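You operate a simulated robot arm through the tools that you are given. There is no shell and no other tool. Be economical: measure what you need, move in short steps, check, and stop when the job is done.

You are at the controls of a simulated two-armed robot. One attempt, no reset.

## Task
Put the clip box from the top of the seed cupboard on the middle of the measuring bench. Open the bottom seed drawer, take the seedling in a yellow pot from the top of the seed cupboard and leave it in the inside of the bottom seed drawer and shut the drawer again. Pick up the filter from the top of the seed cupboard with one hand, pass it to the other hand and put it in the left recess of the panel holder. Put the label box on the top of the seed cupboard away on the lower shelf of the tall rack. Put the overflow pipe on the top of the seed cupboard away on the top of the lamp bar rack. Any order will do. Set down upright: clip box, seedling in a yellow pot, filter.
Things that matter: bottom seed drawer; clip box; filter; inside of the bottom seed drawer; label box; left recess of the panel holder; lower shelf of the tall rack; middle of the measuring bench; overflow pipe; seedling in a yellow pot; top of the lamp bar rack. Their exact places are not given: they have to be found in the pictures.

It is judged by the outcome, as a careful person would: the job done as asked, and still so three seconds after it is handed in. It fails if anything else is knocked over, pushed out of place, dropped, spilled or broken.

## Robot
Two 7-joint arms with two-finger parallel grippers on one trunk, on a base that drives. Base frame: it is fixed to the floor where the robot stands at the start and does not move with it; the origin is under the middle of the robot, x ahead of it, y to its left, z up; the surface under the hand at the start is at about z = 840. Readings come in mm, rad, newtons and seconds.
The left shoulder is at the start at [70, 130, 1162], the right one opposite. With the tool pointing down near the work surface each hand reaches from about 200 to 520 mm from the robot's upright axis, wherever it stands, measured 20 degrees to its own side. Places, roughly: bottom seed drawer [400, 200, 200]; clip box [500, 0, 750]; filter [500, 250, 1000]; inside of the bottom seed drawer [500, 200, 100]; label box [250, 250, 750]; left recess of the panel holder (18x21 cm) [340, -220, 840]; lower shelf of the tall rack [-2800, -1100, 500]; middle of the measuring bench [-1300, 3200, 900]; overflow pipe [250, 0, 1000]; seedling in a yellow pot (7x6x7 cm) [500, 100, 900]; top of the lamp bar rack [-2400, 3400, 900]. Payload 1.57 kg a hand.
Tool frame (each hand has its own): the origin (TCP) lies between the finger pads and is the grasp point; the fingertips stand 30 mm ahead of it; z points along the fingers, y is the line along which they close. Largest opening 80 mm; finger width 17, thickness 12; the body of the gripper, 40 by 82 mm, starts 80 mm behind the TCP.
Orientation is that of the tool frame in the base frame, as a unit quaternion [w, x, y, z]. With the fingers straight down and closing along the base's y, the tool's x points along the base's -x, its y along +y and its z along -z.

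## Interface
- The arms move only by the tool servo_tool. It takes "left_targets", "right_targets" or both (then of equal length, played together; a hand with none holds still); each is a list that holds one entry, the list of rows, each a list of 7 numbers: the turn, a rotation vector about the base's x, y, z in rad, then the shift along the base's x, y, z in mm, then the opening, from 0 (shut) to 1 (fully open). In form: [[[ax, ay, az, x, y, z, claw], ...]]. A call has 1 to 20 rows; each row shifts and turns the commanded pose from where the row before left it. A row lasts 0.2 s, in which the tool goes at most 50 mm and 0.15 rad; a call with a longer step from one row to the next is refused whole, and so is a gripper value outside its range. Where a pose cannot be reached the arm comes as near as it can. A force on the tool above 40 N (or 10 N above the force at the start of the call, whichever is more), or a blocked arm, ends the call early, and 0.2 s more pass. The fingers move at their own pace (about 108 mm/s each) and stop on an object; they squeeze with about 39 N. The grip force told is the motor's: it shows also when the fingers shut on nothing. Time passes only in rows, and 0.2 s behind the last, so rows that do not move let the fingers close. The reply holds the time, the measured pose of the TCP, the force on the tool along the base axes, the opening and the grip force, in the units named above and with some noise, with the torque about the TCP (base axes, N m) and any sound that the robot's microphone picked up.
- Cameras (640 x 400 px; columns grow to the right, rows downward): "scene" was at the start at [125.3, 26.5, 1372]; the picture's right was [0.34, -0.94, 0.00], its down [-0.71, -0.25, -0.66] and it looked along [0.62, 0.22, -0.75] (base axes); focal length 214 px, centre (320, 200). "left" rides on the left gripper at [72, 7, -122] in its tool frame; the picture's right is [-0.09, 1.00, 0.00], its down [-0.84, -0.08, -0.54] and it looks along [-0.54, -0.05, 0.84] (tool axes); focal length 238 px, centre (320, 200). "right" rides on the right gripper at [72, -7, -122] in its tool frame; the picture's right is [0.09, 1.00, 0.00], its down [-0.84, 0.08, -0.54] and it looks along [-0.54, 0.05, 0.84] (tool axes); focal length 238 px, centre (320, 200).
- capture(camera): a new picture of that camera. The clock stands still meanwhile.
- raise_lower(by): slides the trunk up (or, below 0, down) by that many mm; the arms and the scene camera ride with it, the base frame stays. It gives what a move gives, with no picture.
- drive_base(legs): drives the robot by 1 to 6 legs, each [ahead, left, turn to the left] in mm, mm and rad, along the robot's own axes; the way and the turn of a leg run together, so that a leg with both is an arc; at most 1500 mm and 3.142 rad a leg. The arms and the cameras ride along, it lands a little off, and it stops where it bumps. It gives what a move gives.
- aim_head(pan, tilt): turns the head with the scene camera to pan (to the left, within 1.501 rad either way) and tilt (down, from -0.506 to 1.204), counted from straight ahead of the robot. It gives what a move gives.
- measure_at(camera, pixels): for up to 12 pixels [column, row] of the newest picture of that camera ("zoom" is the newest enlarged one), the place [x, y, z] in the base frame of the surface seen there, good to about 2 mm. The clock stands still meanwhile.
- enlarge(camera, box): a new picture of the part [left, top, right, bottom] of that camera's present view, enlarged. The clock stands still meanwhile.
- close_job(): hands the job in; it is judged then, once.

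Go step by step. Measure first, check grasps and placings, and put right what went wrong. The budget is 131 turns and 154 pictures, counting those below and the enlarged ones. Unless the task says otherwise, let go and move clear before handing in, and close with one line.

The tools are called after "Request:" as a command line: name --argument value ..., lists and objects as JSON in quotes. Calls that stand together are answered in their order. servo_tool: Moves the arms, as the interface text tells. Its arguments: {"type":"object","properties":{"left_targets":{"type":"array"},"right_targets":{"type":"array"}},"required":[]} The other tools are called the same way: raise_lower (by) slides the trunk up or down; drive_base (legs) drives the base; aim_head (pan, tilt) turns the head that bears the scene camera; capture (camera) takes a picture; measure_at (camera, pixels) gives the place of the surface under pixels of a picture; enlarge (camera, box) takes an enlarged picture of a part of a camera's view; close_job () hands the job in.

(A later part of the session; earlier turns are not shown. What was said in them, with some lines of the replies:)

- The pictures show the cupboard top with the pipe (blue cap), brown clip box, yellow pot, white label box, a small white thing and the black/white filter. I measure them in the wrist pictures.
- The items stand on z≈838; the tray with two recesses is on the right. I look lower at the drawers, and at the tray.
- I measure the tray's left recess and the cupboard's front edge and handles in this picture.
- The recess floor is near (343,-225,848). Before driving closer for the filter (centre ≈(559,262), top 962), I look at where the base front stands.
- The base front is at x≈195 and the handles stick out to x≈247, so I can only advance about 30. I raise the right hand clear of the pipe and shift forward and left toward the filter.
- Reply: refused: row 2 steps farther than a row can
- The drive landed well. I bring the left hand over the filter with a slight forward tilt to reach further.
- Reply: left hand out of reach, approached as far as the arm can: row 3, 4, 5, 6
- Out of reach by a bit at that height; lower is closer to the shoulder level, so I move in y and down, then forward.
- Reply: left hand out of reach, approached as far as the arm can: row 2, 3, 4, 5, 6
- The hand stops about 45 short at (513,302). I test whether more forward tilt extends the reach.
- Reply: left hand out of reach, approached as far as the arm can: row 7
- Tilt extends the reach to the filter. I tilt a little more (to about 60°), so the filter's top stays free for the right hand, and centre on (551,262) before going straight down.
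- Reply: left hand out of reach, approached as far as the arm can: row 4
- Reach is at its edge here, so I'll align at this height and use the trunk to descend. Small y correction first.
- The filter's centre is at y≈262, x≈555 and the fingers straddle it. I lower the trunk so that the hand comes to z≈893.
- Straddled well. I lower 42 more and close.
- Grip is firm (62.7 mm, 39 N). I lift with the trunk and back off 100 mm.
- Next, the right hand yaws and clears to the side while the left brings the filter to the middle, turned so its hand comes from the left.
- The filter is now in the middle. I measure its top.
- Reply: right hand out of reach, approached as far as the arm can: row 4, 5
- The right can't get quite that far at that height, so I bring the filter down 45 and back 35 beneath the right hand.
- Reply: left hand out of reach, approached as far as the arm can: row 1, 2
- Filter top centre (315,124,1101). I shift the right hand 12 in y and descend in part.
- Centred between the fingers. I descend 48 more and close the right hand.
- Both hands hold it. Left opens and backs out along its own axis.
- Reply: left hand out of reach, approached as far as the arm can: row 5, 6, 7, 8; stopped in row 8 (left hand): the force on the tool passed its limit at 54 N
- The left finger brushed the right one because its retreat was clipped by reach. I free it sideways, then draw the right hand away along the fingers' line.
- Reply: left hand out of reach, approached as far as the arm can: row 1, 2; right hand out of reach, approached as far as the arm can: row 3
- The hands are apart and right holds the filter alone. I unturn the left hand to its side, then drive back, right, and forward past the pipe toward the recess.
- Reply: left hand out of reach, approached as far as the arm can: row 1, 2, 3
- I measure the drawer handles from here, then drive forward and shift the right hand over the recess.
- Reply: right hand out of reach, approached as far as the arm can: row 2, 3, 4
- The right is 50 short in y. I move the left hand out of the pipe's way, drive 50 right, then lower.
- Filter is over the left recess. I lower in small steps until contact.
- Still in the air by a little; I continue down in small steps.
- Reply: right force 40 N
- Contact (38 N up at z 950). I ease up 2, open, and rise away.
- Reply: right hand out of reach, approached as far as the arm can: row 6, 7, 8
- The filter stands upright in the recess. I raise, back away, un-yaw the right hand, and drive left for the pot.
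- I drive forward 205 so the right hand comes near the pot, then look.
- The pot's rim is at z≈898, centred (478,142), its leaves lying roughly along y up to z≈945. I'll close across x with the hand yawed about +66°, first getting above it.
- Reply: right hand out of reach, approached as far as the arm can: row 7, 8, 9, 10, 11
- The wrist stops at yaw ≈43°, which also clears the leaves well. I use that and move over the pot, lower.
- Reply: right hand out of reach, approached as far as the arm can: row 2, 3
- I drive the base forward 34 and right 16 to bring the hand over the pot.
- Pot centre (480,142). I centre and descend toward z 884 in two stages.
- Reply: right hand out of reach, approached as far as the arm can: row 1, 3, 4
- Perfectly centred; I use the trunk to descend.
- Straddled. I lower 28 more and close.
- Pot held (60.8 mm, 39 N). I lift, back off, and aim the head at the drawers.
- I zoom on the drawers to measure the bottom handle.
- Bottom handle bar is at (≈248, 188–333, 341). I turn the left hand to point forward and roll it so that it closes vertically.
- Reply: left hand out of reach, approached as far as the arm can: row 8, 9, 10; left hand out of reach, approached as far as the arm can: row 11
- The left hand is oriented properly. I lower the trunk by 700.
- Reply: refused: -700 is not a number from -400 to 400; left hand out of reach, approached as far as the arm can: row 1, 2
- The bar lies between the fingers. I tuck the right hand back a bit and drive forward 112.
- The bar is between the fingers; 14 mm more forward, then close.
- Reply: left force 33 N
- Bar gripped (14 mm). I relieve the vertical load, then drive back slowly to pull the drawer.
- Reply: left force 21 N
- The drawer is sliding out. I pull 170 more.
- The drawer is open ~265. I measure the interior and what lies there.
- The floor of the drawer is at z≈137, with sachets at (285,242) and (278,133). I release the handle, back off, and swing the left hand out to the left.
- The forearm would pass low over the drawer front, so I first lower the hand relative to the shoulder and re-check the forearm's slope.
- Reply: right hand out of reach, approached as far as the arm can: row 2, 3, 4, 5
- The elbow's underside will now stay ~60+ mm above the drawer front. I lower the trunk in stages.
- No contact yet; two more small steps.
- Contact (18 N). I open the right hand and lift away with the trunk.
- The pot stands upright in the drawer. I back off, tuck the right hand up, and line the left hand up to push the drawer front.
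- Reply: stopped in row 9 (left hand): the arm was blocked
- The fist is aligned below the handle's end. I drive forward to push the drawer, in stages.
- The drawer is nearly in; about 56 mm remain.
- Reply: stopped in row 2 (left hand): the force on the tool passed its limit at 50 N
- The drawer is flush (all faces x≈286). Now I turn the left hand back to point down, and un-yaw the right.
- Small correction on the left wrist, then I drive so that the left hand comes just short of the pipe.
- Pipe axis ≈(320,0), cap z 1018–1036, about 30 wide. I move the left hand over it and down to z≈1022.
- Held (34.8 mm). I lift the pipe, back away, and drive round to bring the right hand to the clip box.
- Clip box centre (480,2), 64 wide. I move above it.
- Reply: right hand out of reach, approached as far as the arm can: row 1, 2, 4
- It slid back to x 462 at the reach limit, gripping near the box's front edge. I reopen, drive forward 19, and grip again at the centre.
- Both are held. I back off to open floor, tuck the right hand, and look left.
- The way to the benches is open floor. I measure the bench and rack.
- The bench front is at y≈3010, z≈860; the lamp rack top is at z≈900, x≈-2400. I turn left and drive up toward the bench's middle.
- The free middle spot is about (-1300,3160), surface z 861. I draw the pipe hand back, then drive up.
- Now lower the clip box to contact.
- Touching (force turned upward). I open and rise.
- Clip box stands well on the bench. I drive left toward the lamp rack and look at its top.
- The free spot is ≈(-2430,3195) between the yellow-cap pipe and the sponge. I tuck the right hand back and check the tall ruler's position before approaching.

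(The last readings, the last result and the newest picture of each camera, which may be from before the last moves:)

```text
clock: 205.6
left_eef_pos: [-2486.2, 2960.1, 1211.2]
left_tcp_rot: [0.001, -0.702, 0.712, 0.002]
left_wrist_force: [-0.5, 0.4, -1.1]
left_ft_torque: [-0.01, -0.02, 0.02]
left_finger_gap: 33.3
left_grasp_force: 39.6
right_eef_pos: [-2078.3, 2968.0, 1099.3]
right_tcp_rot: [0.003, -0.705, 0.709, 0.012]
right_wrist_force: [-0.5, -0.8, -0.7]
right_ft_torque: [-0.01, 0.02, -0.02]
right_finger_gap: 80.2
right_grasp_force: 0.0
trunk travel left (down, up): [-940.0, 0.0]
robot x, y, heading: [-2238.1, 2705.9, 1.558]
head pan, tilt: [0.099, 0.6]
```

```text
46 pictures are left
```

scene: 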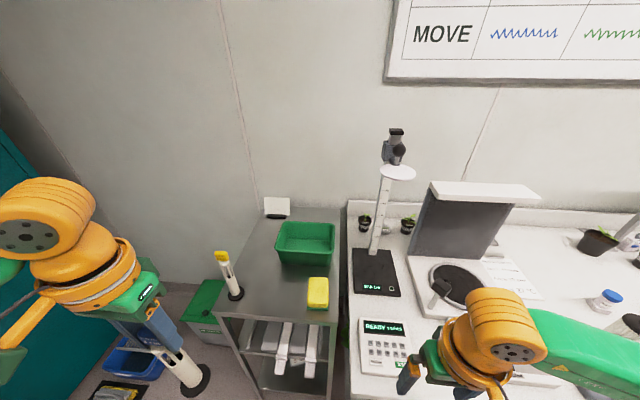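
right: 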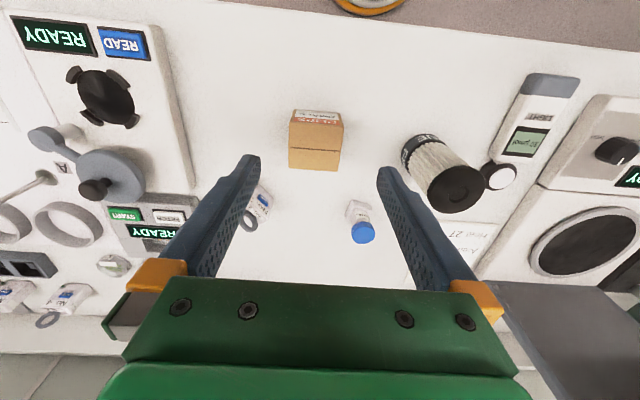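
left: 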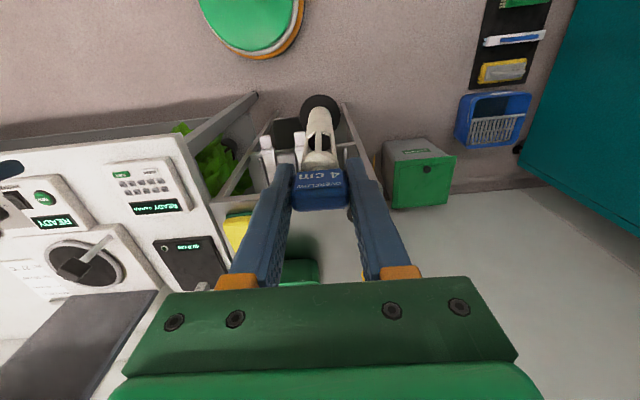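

Request:
drive_base --legs '[[70, 0, 0.01]]'

Request:
servo_tool --left_targets '[[[0, 0, 0, 28, 0, -20, 0], [0, 0, 0, 27, 10, -20, 0], [0, 0, 0, 0, 30, -20, 0], [0, 0, 0, 0, 35, -20, 0], [0, 0, 0, 0, 35, -5, 0], [0, 0, 0, 0, 35, 0, 0], [0, 0, 0, 0, 18, 0, 0], [0, 0, 0, 0, 0, 0, 0]]]'

Request:
capture --camera "scene"

Request:
capture --camera "left"

```text
clock: 206.6
left_eef_pos: [-2487.0, 3021.4, 1212.9]
left_tcp_rot: [0.003, -0.705, 0.709, 0.004]
left_wrist_force: [0.0, -0.5, -0.6]
left_ft_torque: [0.06, 0.02, -0.03]
left_finger_gap: 33.6
left_grasp_force: 39.1
right_eef_pos: [-2080.5, 3034.0, 1101.2]
right_tcp_rot: [-0.005, 0.708, -0.706, -0.013]
right_wrist_force: [-0.8, -0.6, -0.1]
right_ft_torque: [0.08, 0.0, -0.01]
right_finger_gap: 79.9
right_grasp_force: 0.1
trunk travel left (down, up): [-940.0, 0.0]
robot x, y, heading: [-2240.8, 2774.2, 1.572]
head pan, tilt: [0.099, 0.6]
```

```text
clock: 208.4
left_eef_pos: [-2433.5, 3192.1, 1127.1]
left_tcp_rot: [0.0, -0.706, 0.708, 0.001]
left_wrist_force: [-1.1, 0.2, -1.5]
left_ft_torque: [-0.03, -0.01, -0.01]
left_finger_gap: 33.3
left_grasp_force: 38.9
right_eef_pos: [-2080.2, 3042.6, 1099.8]
right_tcp_rot: [-0.002, 0.708, -0.706, -0.011]
right_wrist_force: [-0.6, 0.3, 0.9]
right_ft_torque: [-0.03, -0.01, 0.02]
right_finger_gap: 79.9
right_grasp_force: 0.0
trunk travel left (down, up): [-940.0, 0.0]
robot x, y, heading: [-2238.4, 2774.2, 1.565]
head pan, tilt: [0.099, 0.6]
```

```text
45 pictures are left
```

scene: 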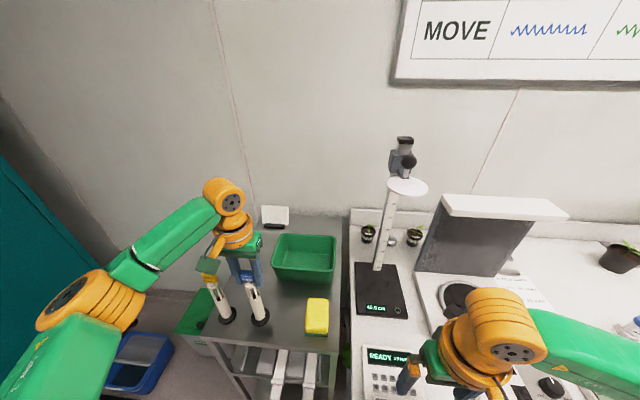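

```text
44 pictures are left
```

left: 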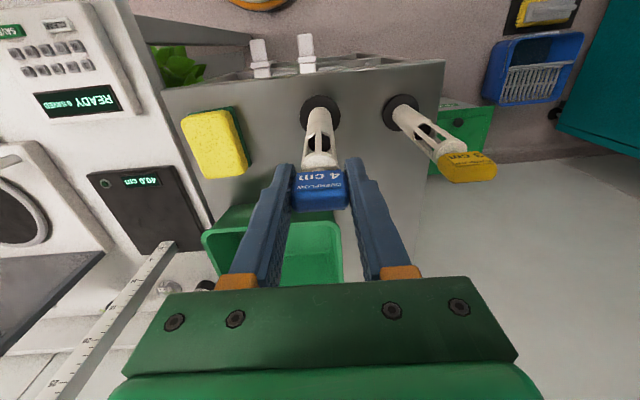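

Well placed between the neighbours. I lower to contact.

Request:
servo_tool --left_targets '[[[0, 0, 0, 0, 0, -14, 0], [0, 0, 0, 0, 0, -14, 0], [0, 0, 0, 0, 0, -8, 0], [0, 0, 0, 0, 0, -3, 0], [0, 0, 0, 0, 0, -2, 0], [0, 0, 0, 0, 0, -2, 0], [0, 0, 0, 0, 0, 0, 0]]]'

```text
clock: 210.0
left_eef_pos: [-2433.5, 3193.1, 1082.7]
left_tcp_rot: [0.0, -0.706, 0.708, 0.001]
left_wrist_force: [0.5, -0.2, -1.8]
left_ft_torque: [0.0, 0.02, 0.01]
left_finger_gap: 33.6
left_grasp_force: 39.2
right_eef_pos: [-2080.4, 3042.2, 1098.8]
right_tcp_rot: [-0.002, 0.708, -0.706, -0.01]
right_wrist_force: [0.4, 0.3, 0.4]
right_ft_torque: [-0.01, -0.03, 0.02]
right_finger_gap: 80.1
right_grasp_force: 0.1
trunk travel left (down, up): [-940.0, 0.0]
robot x, y, heading: [-2237.4, 2773.9, 1.573]
head pan, tilt: [0.099, 0.6]
```

Request:
servo_tool --left_targets '[[[0, 0, 0, 0, 0, -2, 0], [0, 0, 0, 0, 0, -2, 0], [0, 0, 0, 0, 0, 0, 0]]]'

Request:
enlarge --camera "scene" --box '[180, 230, 340, 340]'

```text
clock: 210.8
left_eef_pos: [-2432.0, 3192.3, 1079.4]
left_tcp_rot: [0.002, -0.707, 0.708, 0.005]
left_wrist_force: [-4.4, 6.5, 25.4]
left_ft_torque: [0.69, 0.29, -0.01]
left_finger_gap: 33.0
left_grasp_force: 39.3
right_eef_pos: [-2077.7, 3039.6, 1100.8]
right_tcp_rot: [-0.002, 0.708, -0.706, -0.013]
right_wrist_force: [0.7, -0.1, -0.6]
right_ft_torque: [-0.01, 0.0, -0.02]
right_finger_gap: 79.7
right_grasp_force: 0.0
trunk travel left (down, up): [-940.0, 0.0]
robot x, y, heading: [-2234.6, 2774.8, 1.561]
head pan, tilt: [0.099, 0.6]
```

```text
3.64 times, centred on (260, 285) of scene
```

zoom: 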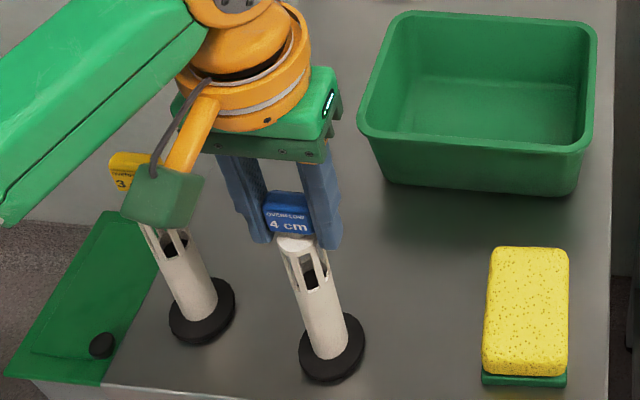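

Contact. I ease up slightly, open, and rise straight.

Request:
servo_tool --left_targets '[[[0, 0, 0, 0, 0, 2, 0], [0, 0, 0, 0, 0, 0, 0.3], [0, 0, 0, 0, 0, 0, 0.6], [0, 0, 0, 0, 0, 0, 0.8], [0, 0, 0, 0, 0, 0, 0.8], [0, 0, 0, 0, 0, 20, 0.8], [0, 0, 0, 0, 0, 30, 0.8], [0, 0, 0, 0, 0, 30, 0.8], [0, 0, 0, 0, 0, 0, 0.8]]]'

Request:
capture --camera "left"

Request:
enlarge --camera "scene" --box '[180, 200, 360, 340]'

```text
clock: 212.8
left_eef_pos: [-2433.4, 3191.9, 1160.0]
left_tcp_rot: [-0.001, -0.707, 0.707, 0.002]
left_wrist_force: [-0.4, -0.2, -0.5]
left_ft_torque: [0.01, 0.03, -0.04]
left_finger_gap: 63.8
left_grasp_force: 0.1
right_eef_pos: [-2080.1, 3042.4, 1099.1]
right_tcp_rot: [-0.002, 0.709, -0.705, -0.011]
right_wrist_force: [-0.3, -0.6, -0.5]
right_ft_torque: [0.03, 0.01, -0.01]
right_finger_gap: 79.8
right_grasp_force: 0.0
trunk travel left (down, up): [-940.0, 0.0]
robot x, y, heading: [-2235.2, 2773.9, 1.571]
head pan, tilt: [0.099, 0.6]
```

```text
42 pictures are left
```

left: 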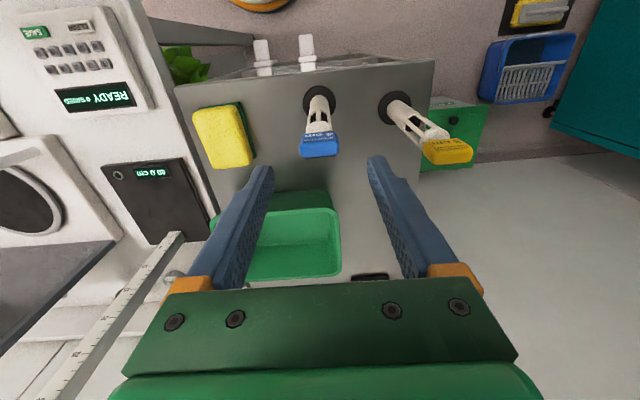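

```text
2.86 times, centred on (270, 270) of scene
```

zoom: 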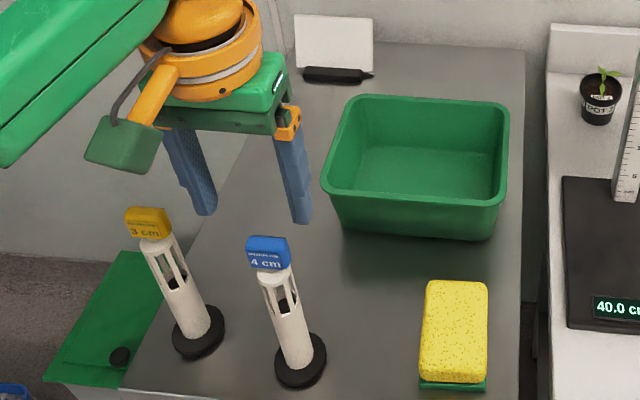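

The pipe stands on the rack. I back away, turn around to face -y, and look toward the tall rack.

Request:
drive_base --legs '[[-450, 0, 0], [0, 0, -1.5708], [0, 0, -1.5708]]'

Request:
aim_head --pan -0.1 --tilt 0.25

Request:
capture --camera "scene"

```text
clock: 223.0
left_eef_pos: [-2015.2, 1919.9, 1159.4]
left_tcp_rot: [0.001, 0.686, 0.728, 0.001]
left_wrist_force: [-0.4, 0.2, -1.1]
left_ft_torque: [0.03, 0.04, 0.03]
left_finger_gap: 64.1
left_grasp_force: 0.1
right_eef_pos: [-2378.3, 2047.9, 1098.9]
right_tcp_rot: [0.011, 0.683, 0.73, -0.001]
right_wrist_force: [0.5, 0.0, -0.4]
right_ft_torque: [0.0, 0.0, 0.0]
right_finger_gap: 79.9
right_grasp_force: 0.0
trunk travel left (down, up): [-940.0, 0.0]
robot x, y, heading: [-2236.1, 2323.9, -1.511]
head pan, tilt: [0.099, 0.6]
```

```text
clock: 223.9
left_eef_pos: [-2016.8, 1919.5, 1159.5]
left_tcp_rot: [0.002, 0.686, 0.728, 0.0]
left_wrist_force: [-0.7, -0.3, -0.2]
left_ft_torque: [0.01, -0.01, 0.03]
left_finger_gap: 64.0
left_grasp_force: 0.0
right_eef_pos: [-2378.7, 2047.6, 1098.4]
right_tcp_rot: [0.01, 0.683, 0.731, -0.001]
right_wrist_force: [-1.0, 0.0, 0.5]
right_ft_torque: [0.0, 0.03, -0.01]
right_finger_gap: 79.9
right_grasp_force: 0.0
trunk travel left (down, up): [-940.0, 0.0]
robot x, y, heading: [-2236.2, 2322.7, -1.513]
head pan, tilt: [-0.099, 0.25]
```

```text
40 pictures are left
```

scene: 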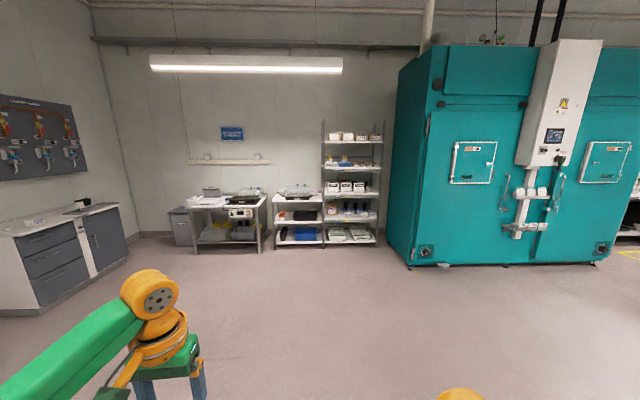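

Request:
enlarge --camera "scene" --box '[260, 110, 400, 260]'

Request:
measure_at --camera "scene" --pixels '[[325, 242], [375, 241], [325, 220], [375, 218], [325, 194], [375, 194], [350, 168], [350, 138], [345, 188], [345, 216], [400, 245], [300, 215]]'

```text
2.67 times, centred on (330, 185) of scene
```

zoom: 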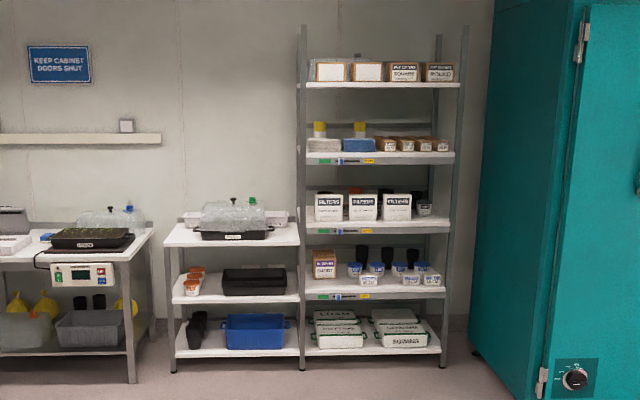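

```text
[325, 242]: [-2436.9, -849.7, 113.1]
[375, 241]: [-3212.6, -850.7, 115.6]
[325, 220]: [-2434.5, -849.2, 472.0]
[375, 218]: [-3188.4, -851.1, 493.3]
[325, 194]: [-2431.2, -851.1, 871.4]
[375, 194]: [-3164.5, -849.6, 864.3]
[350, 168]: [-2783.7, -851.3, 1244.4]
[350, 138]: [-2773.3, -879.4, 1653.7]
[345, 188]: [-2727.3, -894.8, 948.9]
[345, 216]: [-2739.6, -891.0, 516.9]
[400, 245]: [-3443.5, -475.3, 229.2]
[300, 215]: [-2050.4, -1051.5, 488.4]
```

The target is the shelf at z≈490 (front edge y≈-850), under one at 865, so I'll carry the label box with a tilted hand. I drive back to the cupboard's left side, facing -y.

Request:
drive_base --legs '[[0, 0, -0.058], [700, 1160, 0], [680, 1180, 0]]'

Request:
aim_head --pan 0.3 --tilt 0.7

Request:
capture --camera "scene"

```text
clock: 237.5
left_eef_pos: [303.7, 529.5, 1159.9]
left_tcp_rot: [0.002, 0.703, 0.711, 0.0]
left_wrist_force: [-0.4, 0.5, -0.1]
left_ft_torque: [-0.01, 0.04, -0.01]
left_finger_gap: 64.0
left_grasp_force: 0.2
right_eef_pos: [-52.9, 674.1, 1098.6]
right_tcp_rot: [0.011, 0.7, 0.714, 0.0]
right_wrist_force: [-1.3, -0.5, 0.3]
right_ft_torque: [-0.01, 0.04, -0.01]
right_finger_gap: 79.9
right_grasp_force: 0.1
trunk travel left (down, up): [-940.0, 0.0]
robot x, y, heading: [102.6, 940.4, -1.554]
head pan, tilt: [-0.099, 0.25]
```

```text
clock: 238.4
left_eef_pos: [303.6, 529.3, 1160.6]
left_tcp_rot: [0.001, 0.702, 0.712, 0.0]
left_wrist_force: [-0.1, 0.4, -1.2]
left_ft_torque: [0.03, 0.01, 0.0]
left_finger_gap: 64.4
left_grasp_force: 0.1
right_eef_pos: [-51.5, 672.5, 1098.8]
right_tcp_rot: [0.011, 0.7, 0.714, -0.002]
right_wrist_force: [0.1, -0.2, 0.3]
right_ft_torque: [-0.01, -0.01, 0.02]
right_finger_gap: 79.9
right_grasp_force: 0.0
trunk travel left (down, up): [-940.0, 0.0]
robot x, y, heading: [102.7, 943.2, -1.558]
head pan, tilt: [0.3, 0.7]
```

```text
38 pictures are left
```

scene: 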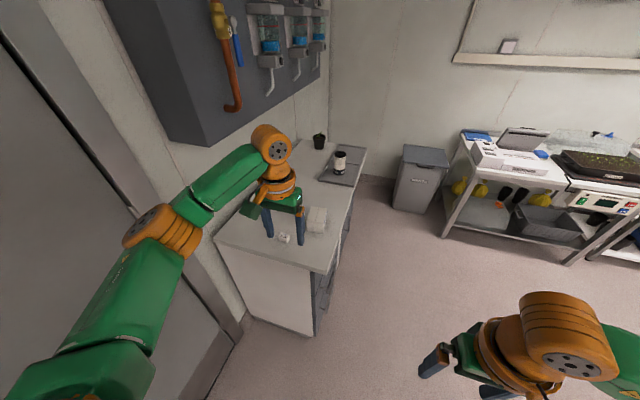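

Request:
measure_at --camera "scene" --pixels '[[145, 235], [130, 245], [80, 330], [60, 120], [150, 200], [317, 220], [284, 238], [308, 325]]'

Request:
capture --camera "left"

```text
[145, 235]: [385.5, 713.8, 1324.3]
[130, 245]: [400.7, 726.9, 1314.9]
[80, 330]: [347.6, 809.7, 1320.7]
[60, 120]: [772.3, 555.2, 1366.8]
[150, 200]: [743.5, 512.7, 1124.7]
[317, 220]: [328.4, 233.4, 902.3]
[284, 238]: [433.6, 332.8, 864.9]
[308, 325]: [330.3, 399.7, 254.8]
```

```text
37 pictures are left
```

left: 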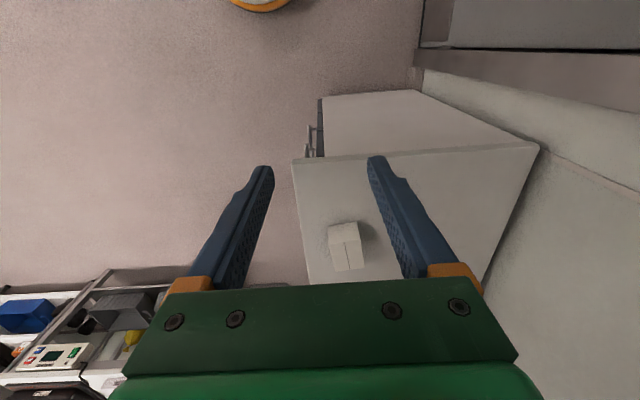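

Plenty of room to the wall. I move up to the cupboard's side, lower the trunk some, and tilt the left hand 0.8 rad toward -y.

Request:
drive_base --legs '[[250, 40, -0.012]]'

Request:
servo_tool --left_targets '[[[-0.134, 0, 0, 0, 0, -20, 1], [-0.134, 0, 0, 0, 0, -20, 1], [-0.134, 0, 0, 0, 0, -10, 1], [-0.134, 0, 0, 0, 0, -10, 1], [-0.134, 0, 0, 0, 0, 0, 1], [-0.134, 0, 0, 0, 0, 0, 1], [0, 0, 0, 0, 0, 0, 1]]]'

Request:
raise_lower --by -100

Request:
capture --camera "left"

Request:
capture --camera "scene"

```text
clock: 240.2
left_eef_pos: [339.6, 278.3, 1160.3]
left_tcp_rot: [0.003, 0.709, 0.706, -0.001]
left_wrist_force: [0.4, 0.9, 0.0]
left_ft_torque: [-0.05, 0.0, 0.0]
left_finger_gap: 63.7
left_grasp_force: 0.0
right_eef_pos: [-14.7, 428.8, 1099.2]
right_tcp_rot: [0.013, 0.706, 0.708, -0.003]
right_wrist_force: [1.1, 0.8, 0.5]
right_ft_torque: [-0.01, -0.04, 0.02]
right_finger_gap: 80.1
right_grasp_force: 0.1
trunk travel left (down, up): [-940.0, 0.0]
robot x, y, heading: [142.5, 686.6, -1.578]
head pan, tilt: [0.3, 0.7]
```

```text
clock: 241.8
left_eef_pos: [339.7, 273.9, 1100.5]
left_tcp_rot: [0.279, 0.651, 0.65, -0.276]
left_wrist_force: [0.1, 0.3, -0.2]
left_ft_torque: [-0.01, 0.03, 0.03]
left_finger_gap: 80.1
left_grasp_force: 0.0
right_eef_pos: [-14.7, 425.6, 1098.7]
right_tcp_rot: [0.01, 0.706, 0.708, -0.002]
right_wrist_force: [-0.2, 1.5, 0.2]
right_ft_torque: [0.02, 0.01, -0.02]
right_finger_gap: 80.1
right_grasp_force: 0.0
trunk travel left (down, up): [-940.0, 0.0]
robot x, y, heading: [146.7, 689.8, -1.574]
head pan, tilt: [0.3, 0.7]
```

```text
clock: 243.2
left_eef_pos: [340.6, 275.0, 1000.2]
left_tcp_rot: [0.279, 0.651, 0.65, -0.276]
left_wrist_force: [0.3, 0.6, -0.1]
left_ft_torque: [0.0, -0.04, 0.0]
left_finger_gap: 80.0
left_grasp_force: 0.1
right_eef_pos: [-14.7, 424.5, 998.9]
right_tcp_rot: [0.01, 0.706, 0.708, -0.002]
right_wrist_force: [0.5, -0.1, -0.4]
right_ft_torque: [-0.01, -0.03, 0.02]
right_finger_gap: 80.1
right_grasp_force: 0.1
trunk travel left (down, up): [-840.0, 100.0]
robot x, y, heading: [142.1, 693.5, -1.569]
head pan, tilt: [0.3, 0.7]
```

```text
36 pictures are left
```

left: 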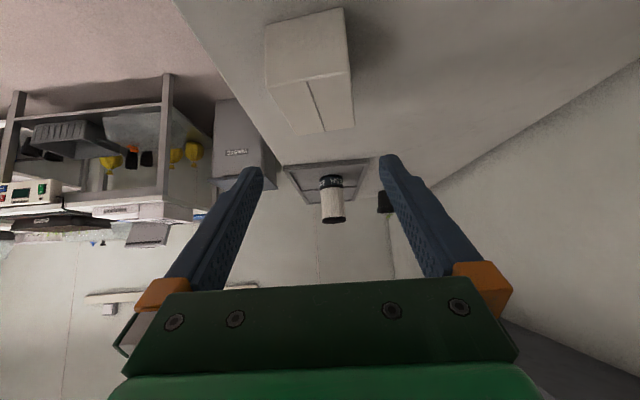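

```text
35 pictures are left
```

scene: 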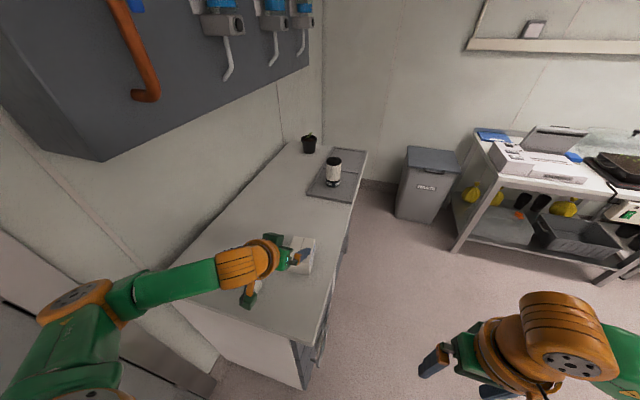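

Request:
measure_at --camera "left" --pixels '[[272, 88], [344, 72], [352, 125], [302, 131], [310, 105], [300, 45], [268, 60], [342, 15]]'

```text
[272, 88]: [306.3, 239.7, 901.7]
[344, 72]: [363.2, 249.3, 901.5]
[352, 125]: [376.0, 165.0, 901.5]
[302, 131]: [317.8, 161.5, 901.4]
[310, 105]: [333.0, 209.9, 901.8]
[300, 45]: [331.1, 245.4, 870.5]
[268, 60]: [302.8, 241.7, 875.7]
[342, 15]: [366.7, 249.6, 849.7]
```

The box centre is (340,200), turned ~0.13 rad. I drive 40 nearer, yaw the hand to match, and move over it.

Request:
drive_base --legs '[[40, 0, 0]]'

Request:
servo_tool --left_targets '[[[0, 0, 0.065, 0, -10, -20, 1], [0, 0, 0.065, -2, -12, -20, 1], [0, 0, 0, 0, 0, 0, 1]]]'

Request:
capture --camera "left"

```text
clock: 244.0
left_eef_pos: [339.1, 239.8, 1002.8]
left_tcp_rot: [0.28, 0.65, 0.649, -0.278]
left_wrist_force: [0.1, -0.5, 0.8]
left_ft_torque: [-0.03, 0.02, 0.0]
left_finger_gap: 79.9
left_grasp_force: 0.0
right_eef_pos: [-13.1, 391.2, 1000.4]
right_tcp_rot: [0.012, 0.706, 0.709, -0.004]
right_wrist_force: [-0.3, 0.7, 0.2]
right_ft_torque: [-0.05, 0.02, -0.03]
right_finger_gap: 80.0
right_grasp_force: 0.2
trunk travel left (down, up): [-840.0, 100.0]
robot x, y, heading: [145.0, 650.0, -1.569]
head pan, tilt: [0.3, 0.7]
```

```text
clock: 244.8
left_eef_pos: [337.4, 211.2, 959.1]
left_tcp_rot: [0.295, 0.608, 0.69, -0.258]
left_wrist_force: [0.2, -0.1, 0.6]
left_ft_torque: [0.0, -0.01, 0.03]
left_finger_gap: 79.8
left_grasp_force: 0.1
right_eef_pos: [-14.7, 385.9, 998.4]
right_tcp_rot: [0.01, 0.706, 0.708, -0.001]
right_wrist_force: [0.8, 0.1, 0.8]
right_ft_torque: [0.0, 0.02, -0.01]
right_finger_gap: 80.4
right_grasp_force: 0.0
trunk travel left (down, up): [-840.0, 100.0]
robot x, y, heading: [143.7, 653.9, -1.576]
head pan, tilt: [0.3, 0.7]
```

```text
34 pictures are left
```

left: 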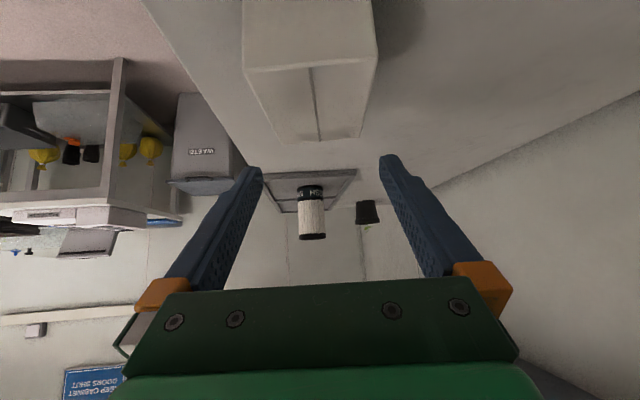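

Request:
servo_tool --left_targets '[[[0, 0, 0, 3, 0, -15, 1], [0, 0, 0, 0, 0, -15, 1], [0, 0, 0, 0, 0, 0, 1]]]'

Request:
capture --camera "left"

```text
clock: 245.6
left_eef_pos: [339.9, 210.2, 929.1]
left_tcp_rot: [0.295, 0.608, 0.691, -0.258]
left_wrist_force: [-0.3, -0.3, 0.4]
left_ft_torque: [0.01, -0.02, -0.05]
left_finger_gap: 80.0
left_grasp_force: 0.1
right_eef_pos: [-14.0, 385.9, 999.6]
right_tcp_rot: [0.011, 0.706, 0.709, -0.002]
right_wrist_force: [-0.4, -1.5, 0.1]
right_ft_torque: [-0.02, 0.01, 0.03]
right_finger_gap: 79.9
right_grasp_force: 0.1
trunk travel left (down, up): [-840.0, 100.0]
robot x, y, heading: [143.3, 652.1, -1.57]
head pan, tilt: [0.3, 0.7]
```

```text
33 pictures are left
```

left: 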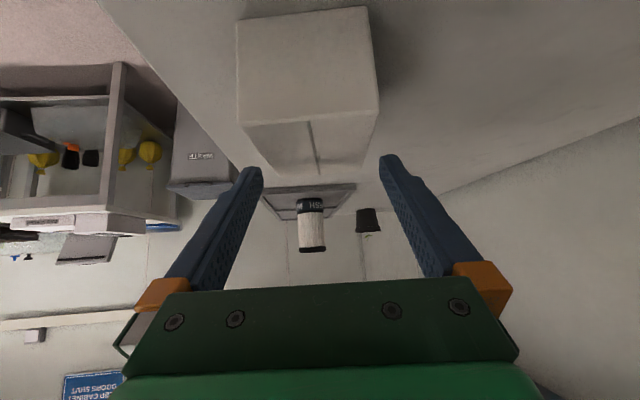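

Measured corners agree with the hand's line within 2 mm. I descend to z≈870 and close.

Request:
servo_tool --left_targets '[[[0, 0, 0.02, 0, 0, -15, 1], [0, 0, 0, 0, 0, -15, 1], [0, 0, 0, 0, 0, -15, 1], [0, 0, 0, 0, 0, -13, 1], [0, 0, 0, 0, 0, 0, 1], [0, 0, 0, 0, 0, 0, 0.6], [0, 0, 0, 0, 0, 0, 0.4], [0, 0, 0, 0, 0, 0, 0.4], [0, 0, 0, 0, 0, 0, 0.4]]]'

Request:
capture --camera "left"

```text
clock: 247.6
left_eef_pos: [340.0, 212.3, 871.9]
left_tcp_rot: [0.298, 0.601, 0.697, -0.254]
left_wrist_force: [-0.5, 1.0, 0.7]
left_ft_torque: [-0.02, 0.03, -0.01]
left_finger_gap: 69.8
left_grasp_force: 39.0
right_eef_pos: [-13.6, 386.4, 999.0]
right_tcp_rot: [0.011, 0.706, 0.708, -0.002]
right_wrist_force: [0.5, 0.0, -0.4]
right_ft_torque: [0.05, -0.01, 0.03]
right_finger_gap: 79.9
right_grasp_force: 0.1
trunk travel left (down, up): [-840.0, 100.0]
robot x, y, heading: [144.6, 649.6, -1.572]
head pan, tilt: [0.3, 0.7]
```

```text
32 pictures are left
```

left: 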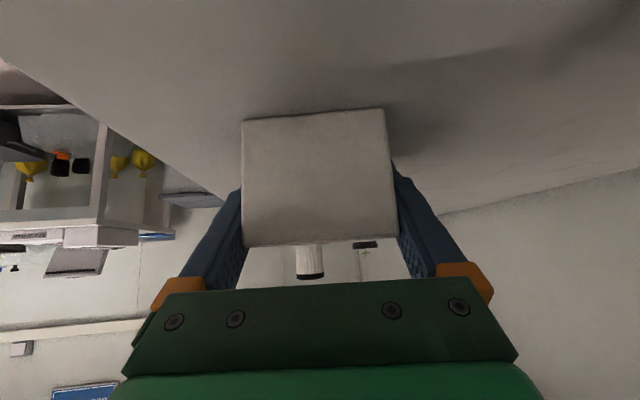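

Gripped (69.8 mm, 39 N). I lift with the trunk and check.

Request:
raise_lower --by 95

Request:
capture --camera "left"

Request:
drive_base --legs '[[-500, 0, 0]]'

Request:
capture --camera "scene"

```text
clock: 248.9
left_eef_pos: [339.6, 212.3, 966.1]
left_tcp_rot: [0.297, 0.601, 0.697, -0.254]
left_wrist_force: [0.2, 0.3, -0.6]
left_ft_torque: [0.02, 0.0, -0.04]
left_finger_gap: 69.7
left_grasp_force: 38.5
right_eef_pos: [-14.2, 386.4, 1093.6]
right_tcp_rot: [0.01, 0.705, 0.709, -0.002]
right_wrist_force: [0.0, 0.0, 0.6]
right_ft_torque: [-0.01, 0.02, 0.01]
right_finger_gap: 80.0
right_grasp_force: 0.1
trunk travel left (down, up): [-935.0, 5.0]
robot x, y, heading: [142.5, 650.7, -1.57]
head pan, tilt: [0.3, 0.7]
```

```text
31 pictures are left
```

left: 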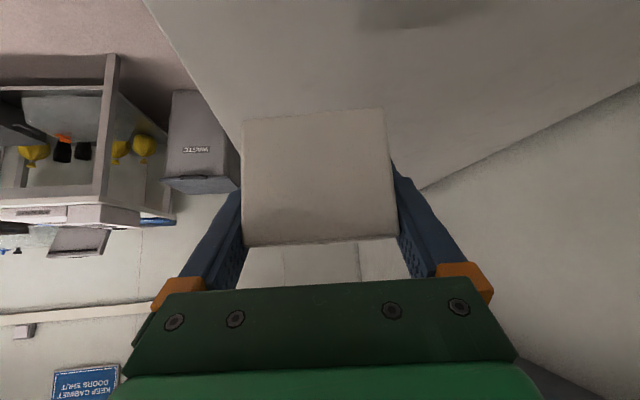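

```text
clock: 251.9
left_eef_pos: [340.1, 711.4, 965.4]
left_tcp_rot: [0.299, 0.6, 0.697, -0.254]
left_wrist_force: [0.4, -0.4, -1.0]
left_ft_torque: [0.02, -0.01, -0.03]
left_finger_gap: 70.0
left_grasp_force: 39.0
right_eef_pos: [-13.1, 882.6, 1093.0]
right_tcp_rot: [0.01, 0.705, 0.709, -0.001]
right_wrist_force: [-0.1, -0.6, -0.2]
right_ft_torque: [0.04, 0.04, 0.02]
right_finger_gap: 79.9
right_grasp_force: 0.1
trunk travel left (down, up): [-935.0, 5.0]
robot x, y, heading: [143.6, 1147.1, -1.572]
head pan, tilt: [0.3, 0.7]
```

```text
30 pictures are left
```

scene: 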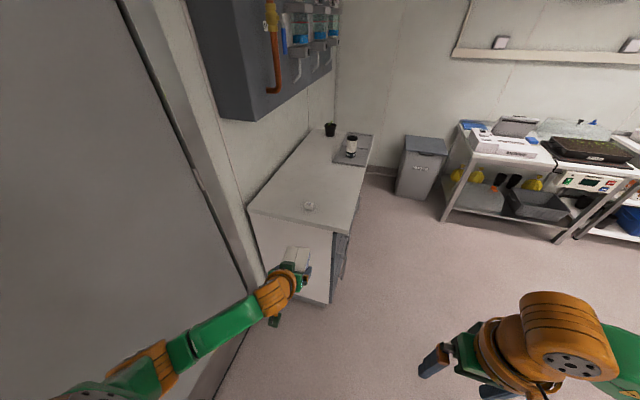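

The sachet is undisturbed. I drive across toward the tall rack.

Request:
drive_base --legs '[[200, -1400, 0], [500, -1400, 0], [450, -180, 0]]'

Request:
raise_lower --by -330

Request:
aim_head --pan 0.1 --tilt 0.45

Request:
capture --camera "scene"

```text
clock: 268.3
left_eef_pos: [-2576.2, -497.9, 967.5]
left_tcp_rot: [0.302, 0.591, 0.705, -0.251]
left_wrist_force: [-0.2, -0.4, -1.2]
left_ft_torque: [0.0, 0.0, -0.01]
left_finger_gap: 69.2
left_grasp_force: 39.4
right_eef_pos: [-2934.9, -334.9, 1095.2]
right_tcp_rot: [0.011, 0.695, 0.719, -0.002]
right_wrist_force: [0.2, 1.2, 0.0]
right_ft_torque: [-0.02, 0.0, 0.0]
right_finger_gap: 80.0
right_grasp_force: 0.2
trunk travel left (down, up): [-935.0, 5.0]
robot x, y, heading: [-2787.0, -66.8, -1.543]
head pan, tilt: [0.3, 0.7]
```

```text
clock: 271.5
left_eef_pos: [-2577.6, -499.8, 636.5]
left_tcp_rot: [0.301, 0.591, 0.706, -0.25]
left_wrist_force: [0.1, -0.3, -0.6]
left_ft_torque: [-0.01, -0.04, 0.0]
left_finger_gap: 69.5
left_grasp_force: 39.2
right_eef_pos: [-2935.4, -336.8, 763.3]
right_tcp_rot: [0.01, 0.696, 0.718, -0.001]
right_wrist_force: [0.0, 0.9, 0.5]
right_ft_torque: [0.02, 0.02, 0.01]
right_finger_gap: 80.2
right_grasp_force: 0.0
trunk travel left (down, up): [-605.0, 335.0]
robot x, y, heading: [-2787.0, -63.2, -1.546]
head pan, tilt: [0.3, 0.7]
```

```text
clock: 272.3
left_eef_pos: [-2576.8, -499.5, 637.2]
left_tcp_rot: [0.301, 0.591, 0.705, -0.251]
left_wrist_force: [0.1, 1.0, -1.3]
left_ft_torque: [-0.02, -0.02, -0.03]
left_finger_gap: 69.6
left_grasp_force: 39.5
right_eef_pos: [-2935.7, -337.8, 763.4]
right_tcp_rot: [0.01, 0.695, 0.719, -0.001]
right_wrist_force: [-0.5, -0.3, -0.1]
right_ft_torque: [0.02, 0.0, -0.06]
right_finger_gap: 79.8
right_grasp_force: 0.0
trunk travel left (down, up): [-605.0, 335.0]
robot x, y, heading: [-2787.6, -66.5, -1.541]
head pan, tilt: [0.099, 0.45]
```

```text
29 pictures are left
```

scene: 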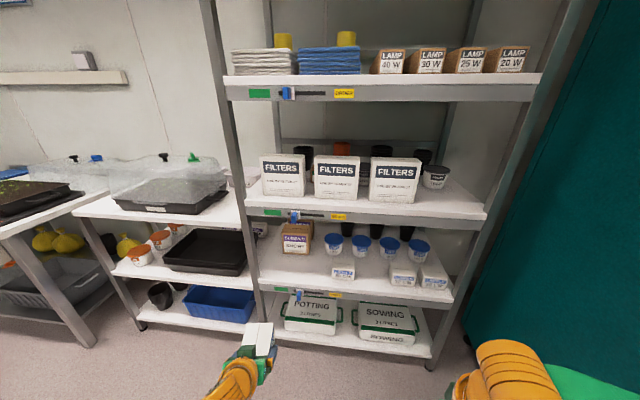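

Request:
enlarge --camera "scene" --box '[240, 190, 470, 310]'

Request:
measure_at --camera "scene" --pixels '[[300, 272], [300, 288], [270, 272], [320, 275], [343, 272], [332, 268], [297, 245], [372, 272], [372, 292], [403, 276], [300, 215], [300, 208]]'

```text
2.78 times, centred on (355, 250) of scene
```

zoom: 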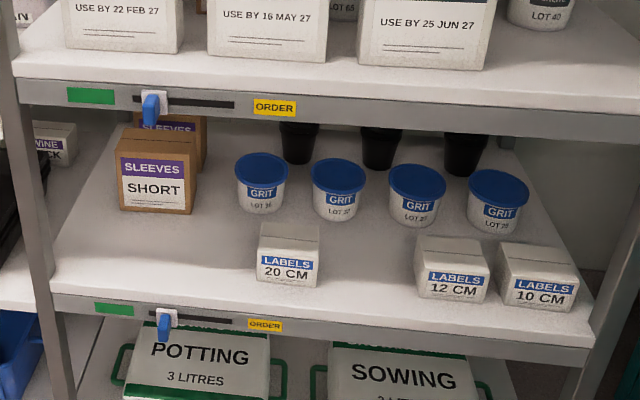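

```text
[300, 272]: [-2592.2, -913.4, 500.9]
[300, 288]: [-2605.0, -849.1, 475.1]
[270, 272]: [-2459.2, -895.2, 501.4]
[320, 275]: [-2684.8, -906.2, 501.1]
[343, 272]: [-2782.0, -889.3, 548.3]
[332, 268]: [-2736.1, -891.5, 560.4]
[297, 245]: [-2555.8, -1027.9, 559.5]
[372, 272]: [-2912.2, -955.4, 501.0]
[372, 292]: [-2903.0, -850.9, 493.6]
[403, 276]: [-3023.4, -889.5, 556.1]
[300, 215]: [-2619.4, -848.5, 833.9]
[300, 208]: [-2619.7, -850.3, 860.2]
```

The shelf (z 501) has a clear place at about (-2610,-920), left of the "20 CM" box. I align the heading and hand yaw, lower, and approach to just before the shelf.

Request:
drive_base --legs '[[0, 0, -0.03], [270, 0, 0]]'

Request:
servo_tool --left_targets '[[[0, 0, -0.075, 0, 0, 0, 0.4], [0, 0, -0.075, 0, 0, 0, 0.4], [0, 0, 0, 0, 0, 0, 0.4]]]'

Request:
raise_lower --by -60

Request:
aim_head --pan 0.25 --tilt 0.5

Request:
capture --camera "scene"

Request:
capture --camera "left"

```text
clock: 274.6
left_eef_pos: [-2591.7, -774.0, 636.1]
left_tcp_rot: [0.298, 0.602, 0.696, -0.254]
left_wrist_force: [0.0, 0.2, -1.3]
left_ft_torque: [-0.02, 0.01, 0.0]
left_finger_gap: 69.7
left_grasp_force: 39.1
right_eef_pos: [-2944.9, -600.0, 764.2]
right_tcp_rot: [0.01, 0.706, 0.708, -0.002]
right_wrist_force: [0.0, -0.7, -0.6]
right_ft_torque: [0.0, 0.03, 0.0]
right_finger_gap: 80.1
right_grasp_force: 0.0
trunk travel left (down, up): [-605.0, 335.0]
robot x, y, heading: [-2786.0, -339.0, -1.576]
head pan, tilt: [0.099, 0.45]
```

```text
clock: 275.4
left_eef_pos: [-2592.2, -773.3, 636.0]
left_tcp_rot: [0.278, 0.653, 0.648, -0.277]
left_wrist_force: [-0.1, 0.3, -0.9]
left_ft_torque: [0.03, 0.03, -0.02]
left_finger_gap: 69.8
left_grasp_force: 39.0
right_eef_pos: [-2943.8, -600.6, 764.1]
right_tcp_rot: [0.01, 0.706, 0.708, -0.001]
right_wrist_force: [0.3, 0.1, -0.2]
right_ft_torque: [0.01, 0.01, -0.03]
right_finger_gap: 80.0
right_grasp_force: 0.1
trunk travel left (down, up): [-605.0, 335.0]
robot x, y, heading: [-2789.8, -332.9, -1.574]
head pan, tilt: [0.099, 0.45]
```

```text
clock: 276.4
left_eef_pos: [-2592.5, -772.6, 576.9]
left_tcp_rot: [0.277, 0.652, 0.649, -0.276]
left_wrist_force: [-1.0, 1.6, -1.7]
left_ft_torque: [0.01, 0.0, 0.0]
left_finger_gap: 69.4
left_grasp_force: 39.2
right_eef_pos: [-2944.4, -600.2, 704.2]
right_tcp_rot: [0.01, 0.706, 0.708, -0.002]
right_wrist_force: [0.3, 0.6, 0.9]
right_ft_torque: [0.03, 0.06, 0.04]
right_finger_gap: 79.9
right_grasp_force: 0.2
trunk travel left (down, up): [-545.0, 395.0]
robot x, y, heading: [-2786.0, -335.1, -1.57]
head pan, tilt: [0.099, 0.45]
```

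```text
clock: 277.1
left_eef_pos: [-2592.6, -773.9, 576.6]
left_tcp_rot: [0.278, 0.652, 0.649, -0.275]
left_wrist_force: [-0.6, -0.3, -1.3]
left_ft_torque: [0.0, -0.03, 0.01]
left_finger_gap: 69.6
left_grasp_force: 38.8
right_eef_pos: [-2946.0, -600.0, 703.2]
right_tcp_rot: [0.01, 0.706, 0.708, -0.002]
right_wrist_force: [0.0, 0.4, 0.5]
right_ft_torque: [-0.02, -0.02, 0.01]
right_finger_gap: 79.8
right_grasp_force: 0.0
trunk travel left (down, up): [-545.0, 395.0]
robot x, y, heading: [-2784.4, -334.9, -1.576]
head pan, tilt: [0.25, 0.499]
```

```text
27 pictures are left
```

scene: 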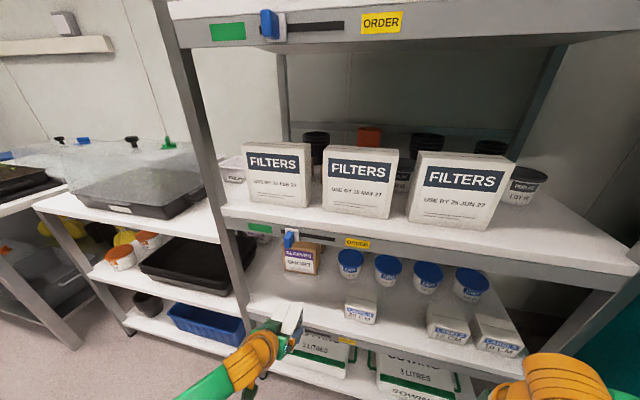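

```text
26 pictures are left
```

left: 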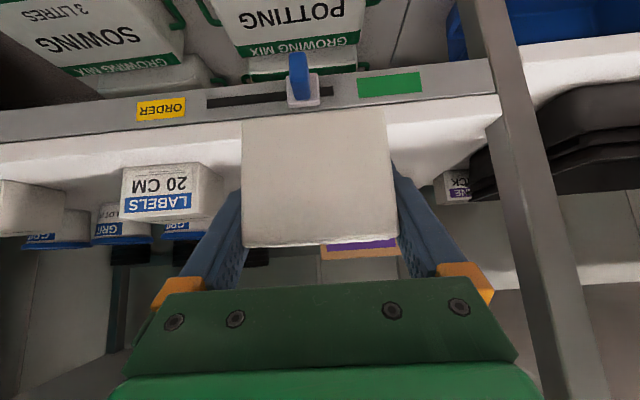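

Request:
measure_at --camera "left" --pixels '[[298, 60], [300, 85], [303, 100], [320, 215], [205, 205], [360, 243], [440, 110]]'

```text
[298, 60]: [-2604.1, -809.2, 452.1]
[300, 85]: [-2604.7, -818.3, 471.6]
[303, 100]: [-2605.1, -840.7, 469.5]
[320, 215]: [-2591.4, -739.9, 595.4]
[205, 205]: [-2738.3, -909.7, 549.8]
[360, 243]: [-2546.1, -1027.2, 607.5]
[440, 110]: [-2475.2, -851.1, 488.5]
```

Path is clear: slider top z≈472, box bottom 543. I drive in 133 mm.

Request:
drive_base --legs '[[133, -5, 0]]'

Request:
capture --camera "scene"

Request:
capture --camera "left"

```text
clock: 278.4
left_eef_pos: [-2597.8, -905.7, 576.4]
left_tcp_rot: [0.277, 0.653, 0.648, -0.277]
left_wrist_force: [0.1, -0.5, -1.6]
left_ft_torque: [0.06, -0.02, 0.0]
left_finger_gap: 69.4
left_grasp_force: 39.4
right_eef_pos: [-2950.1, -731.0, 704.5]
right_tcp_rot: [0.011, 0.707, 0.707, -0.002]
right_wrist_force: [-0.2, 0.1, -0.7]
right_ft_torque: [0.01, 0.0, 0.06]
right_finger_gap: 79.6
right_grasp_force: 0.0
trunk travel left (down, up): [-545.0, 395.0]
robot x, y, heading: [-2790.5, -466.1, -1.572]
head pan, tilt: [0.25, 0.499]
```

```text
25 pictures are left
```

scene: 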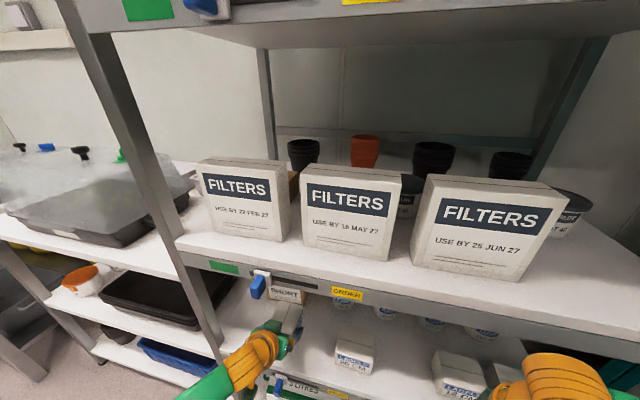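

```text
24 pictures are left
```

left: 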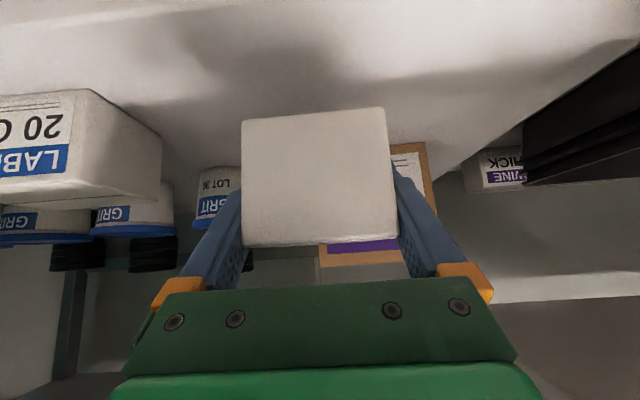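

In place. I lower to contact.

Request:
servo_tool --left_targets '[[[0, 0, 0, 0, 0, -12, 0.4], [0, 0, 0, 0, 0, -12, 0.4], [0, 0, 0, 0, 0, -10, 0.4], [0, 0, 0, 0, 0, -4, 0.4], [0, 0, 0, 0, 0, -2, 0.4], [0, 0, 0, 0, 0, 0, 0.4]]]'

Request:
servo_tool --left_targets '[[[0, 0, 0, 0, 0, -2, 0.4], [0, 0, 0, 0, 0, 0, 0.4]]]'

```text
clock: 279.8
left_eef_pos: [-2598.8, -905.3, 535.9]
left_tcp_rot: [0.277, 0.652, 0.649, -0.276]
left_wrist_force: [-0.2, -0.2, -1.4]
left_ft_torque: [-0.01, -0.02, 0.01]
left_finger_gap: 69.7
left_grasp_force: 38.8
right_eef_pos: [-2951.9, -732.6, 703.4]
right_tcp_rot: [0.011, 0.707, 0.707, -0.002]
right_wrist_force: [-0.8, 0.6, 0.5]
right_ft_torque: [0.01, 0.0, 0.0]
right_finger_gap: 80.2
right_grasp_force: 0.1
trunk travel left (down, up): [-545.0, 395.0]
robot x, y, heading: [-2795.6, -468.4, -1.578]
head pan, tilt: [0.25, 0.499]
```

```text
clock: 280.4
left_eef_pos: [-2597.5, -905.8, 533.7]
left_tcp_rot: [0.278, 0.651, 0.649, -0.277]
left_wrist_force: [0.0, 0.2, -1.7]
left_ft_torque: [0.01, 0.0, 0.0]
left_finger_gap: 69.4
left_grasp_force: 38.8
right_eef_pos: [-2951.0, -731.9, 703.6]
right_tcp_rot: [0.011, 0.707, 0.707, -0.002]
right_wrist_force: [0.2, -0.2, 0.0]
right_ft_torque: [0.02, 0.02, -0.02]
right_finger_gap: 79.9
right_grasp_force: 0.1
trunk travel left (down, up): [-545.0, 395.0]
robot x, y, heading: [-2794.7, -467.1, -1.575]
head pan, tilt: [0.25, 0.499]
```

Request:
servo_tool --left_targets '[[[0, 0, 0, 0, 0, -1.5, 0.4], [0, 0, 0, 0, 0, -1.5, 0.4], [0, 0, 0, 0, 0, 0, 0.4]]]'

```text
clock: 281.2
left_eef_pos: [-2598.2, -905.6, 531.2]
left_tcp_rot: [0.277, 0.652, 0.649, -0.276]
left_wrist_force: [0.6, -0.9, 2.0]
left_ft_torque: [-0.06, 0.15, 0.06]
left_finger_gap: 69.9
left_grasp_force: 38.9
right_eef_pos: [-2950.8, -732.5, 704.2]
right_tcp_rot: [0.011, 0.707, 0.707, -0.001]
right_wrist_force: [0.3, -1.2, -0.9]
right_ft_torque: [0.03, -0.02, -0.02]
right_finger_gap: 80.4
right_grasp_force: 0.0
trunk travel left (down, up): [-545.0, 395.0]
robot x, y, heading: [-2789.6, -467.0, -1.58]
head pan, tilt: [0.25, 0.499]
```

Contact. I open and back out along the fingers' line.

Request:
servo_tool --left_targets '[[[0, 0, 0, 0, 0, -0.5, 0.4], [0, 0, 0, 0, 0, 0, 0.7], [0, 0, 0, 0, 0, 0, 1], [0, 0, 0, 0, 0, 0, 1], [0, 0, 0, 0, 12, 8, 1], [0, 0, 0, 0, 20, 10, 1], [0, 0, 0, 0, 25, 12, 1], [0, 0, 0, 0, 25, 12, 1], [0, 0, 0, 0, 25, 0, 1], [0, 0, 0, 0, 0, 0, 1]]]'

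Request:
capture --camera "left"

Request:
drive_base --legs '[[-400, 0, 0]]'

Request:
aim_head --pan 0.1 --tilt 0.5

Request:
capture --camera "scene"

```text
clock: 283.4
left_eef_pos: [-2597.8, -797.4, 572.5]
left_tcp_rot: [0.278, 0.652, 0.649, -0.276]
left_wrist_force: [-0.2, 0.0, -0.7]
left_ft_torque: [0.02, -0.02, 0.01]
left_finger_gap: 80.1
left_grasp_force: 0.1
right_eef_pos: [-2950.4, -731.7, 703.2]
right_tcp_rot: [0.011, 0.707, 0.707, -0.001]
right_wrist_force: [-1.3, -0.5, -0.2]
right_ft_torque: [0.0, -0.01, -0.01]
right_finger_gap: 79.9
right_grasp_force: 0.2
trunk travel left (down, up): [-545.0, 395.0]
robot x, y, heading: [-2792.3, -467.8, -1.575]
head pan, tilt: [0.25, 0.499]
```

```text
23 pictures are left
```

left: 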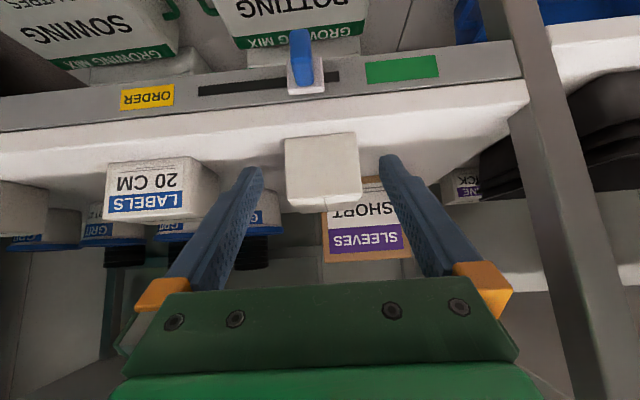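

```text
clock: 285.9
left_eef_pos: [-2595.0, -398.3, 572.2]
left_tcp_rot: [0.277, 0.653, 0.648, -0.277]
left_wrist_force: [0.3, 0.1, 0.0]
left_ft_torque: [-0.03, 0.02, -0.01]
left_finger_gap: 80.2
left_grasp_force: 0.2
right_eef_pos: [-2948.9, -330.5, 703.8]
right_tcp_rot: [0.011, 0.707, 0.707, -0.002]
right_wrist_force: [-0.3, -0.4, -0.5]
right_ft_torque: [0.0, 0.04, -0.01]
right_finger_gap: 79.9
right_grasp_force: 0.0
trunk travel left (down, up): [-545.0, 395.0]
robot x, y, heading: [-2789.6, -65.7, -1.578]
head pan, tilt: [0.25, 0.499]
```

```text
clock: 286.6
left_eef_pos: [-2596.1, -397.3, 571.8]
left_tcp_rot: [0.277, 0.653, 0.649, -0.277]
left_wrist_force: [-0.3, 0.4, -0.2]
left_ft_torque: [-0.03, -0.01, 0.03]
left_finger_gap: 80.1
left_grasp_force: 0.1
right_eef_pos: [-2949.0, -332.0, 703.7]
right_tcp_rot: [0.01, 0.708, 0.706, -0.002]
right_wrist_force: [-0.3, -0.4, -0.2]
right_ft_torque: [0.03, 0.0, -0.01]
right_finger_gap: 80.2
right_grasp_force: 0.1
trunk travel left (down, up): [-545.0, 395.0]
robot x, y, heading: [-2790.5, -65.2, -1.576]
head pan, tilt: [0.099, 0.499]
```

```text
22 pictures are left
```

scene: 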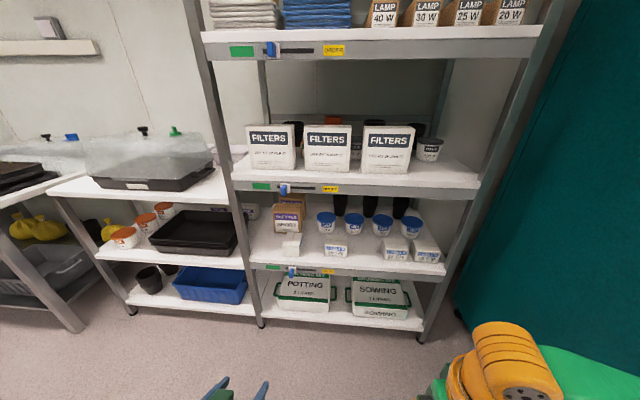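

The label box stands on the shelf with its neighbours undisturbed, the drawer was measured flush, and the other items were seen standing in place. I hand in.

Request:
close_job

```text
The job is handed in.
```

The job is handed in: all five items are where you asked and the bottom drawer is shut. The last pictures and readings show each item in place and both hands empty and clear.
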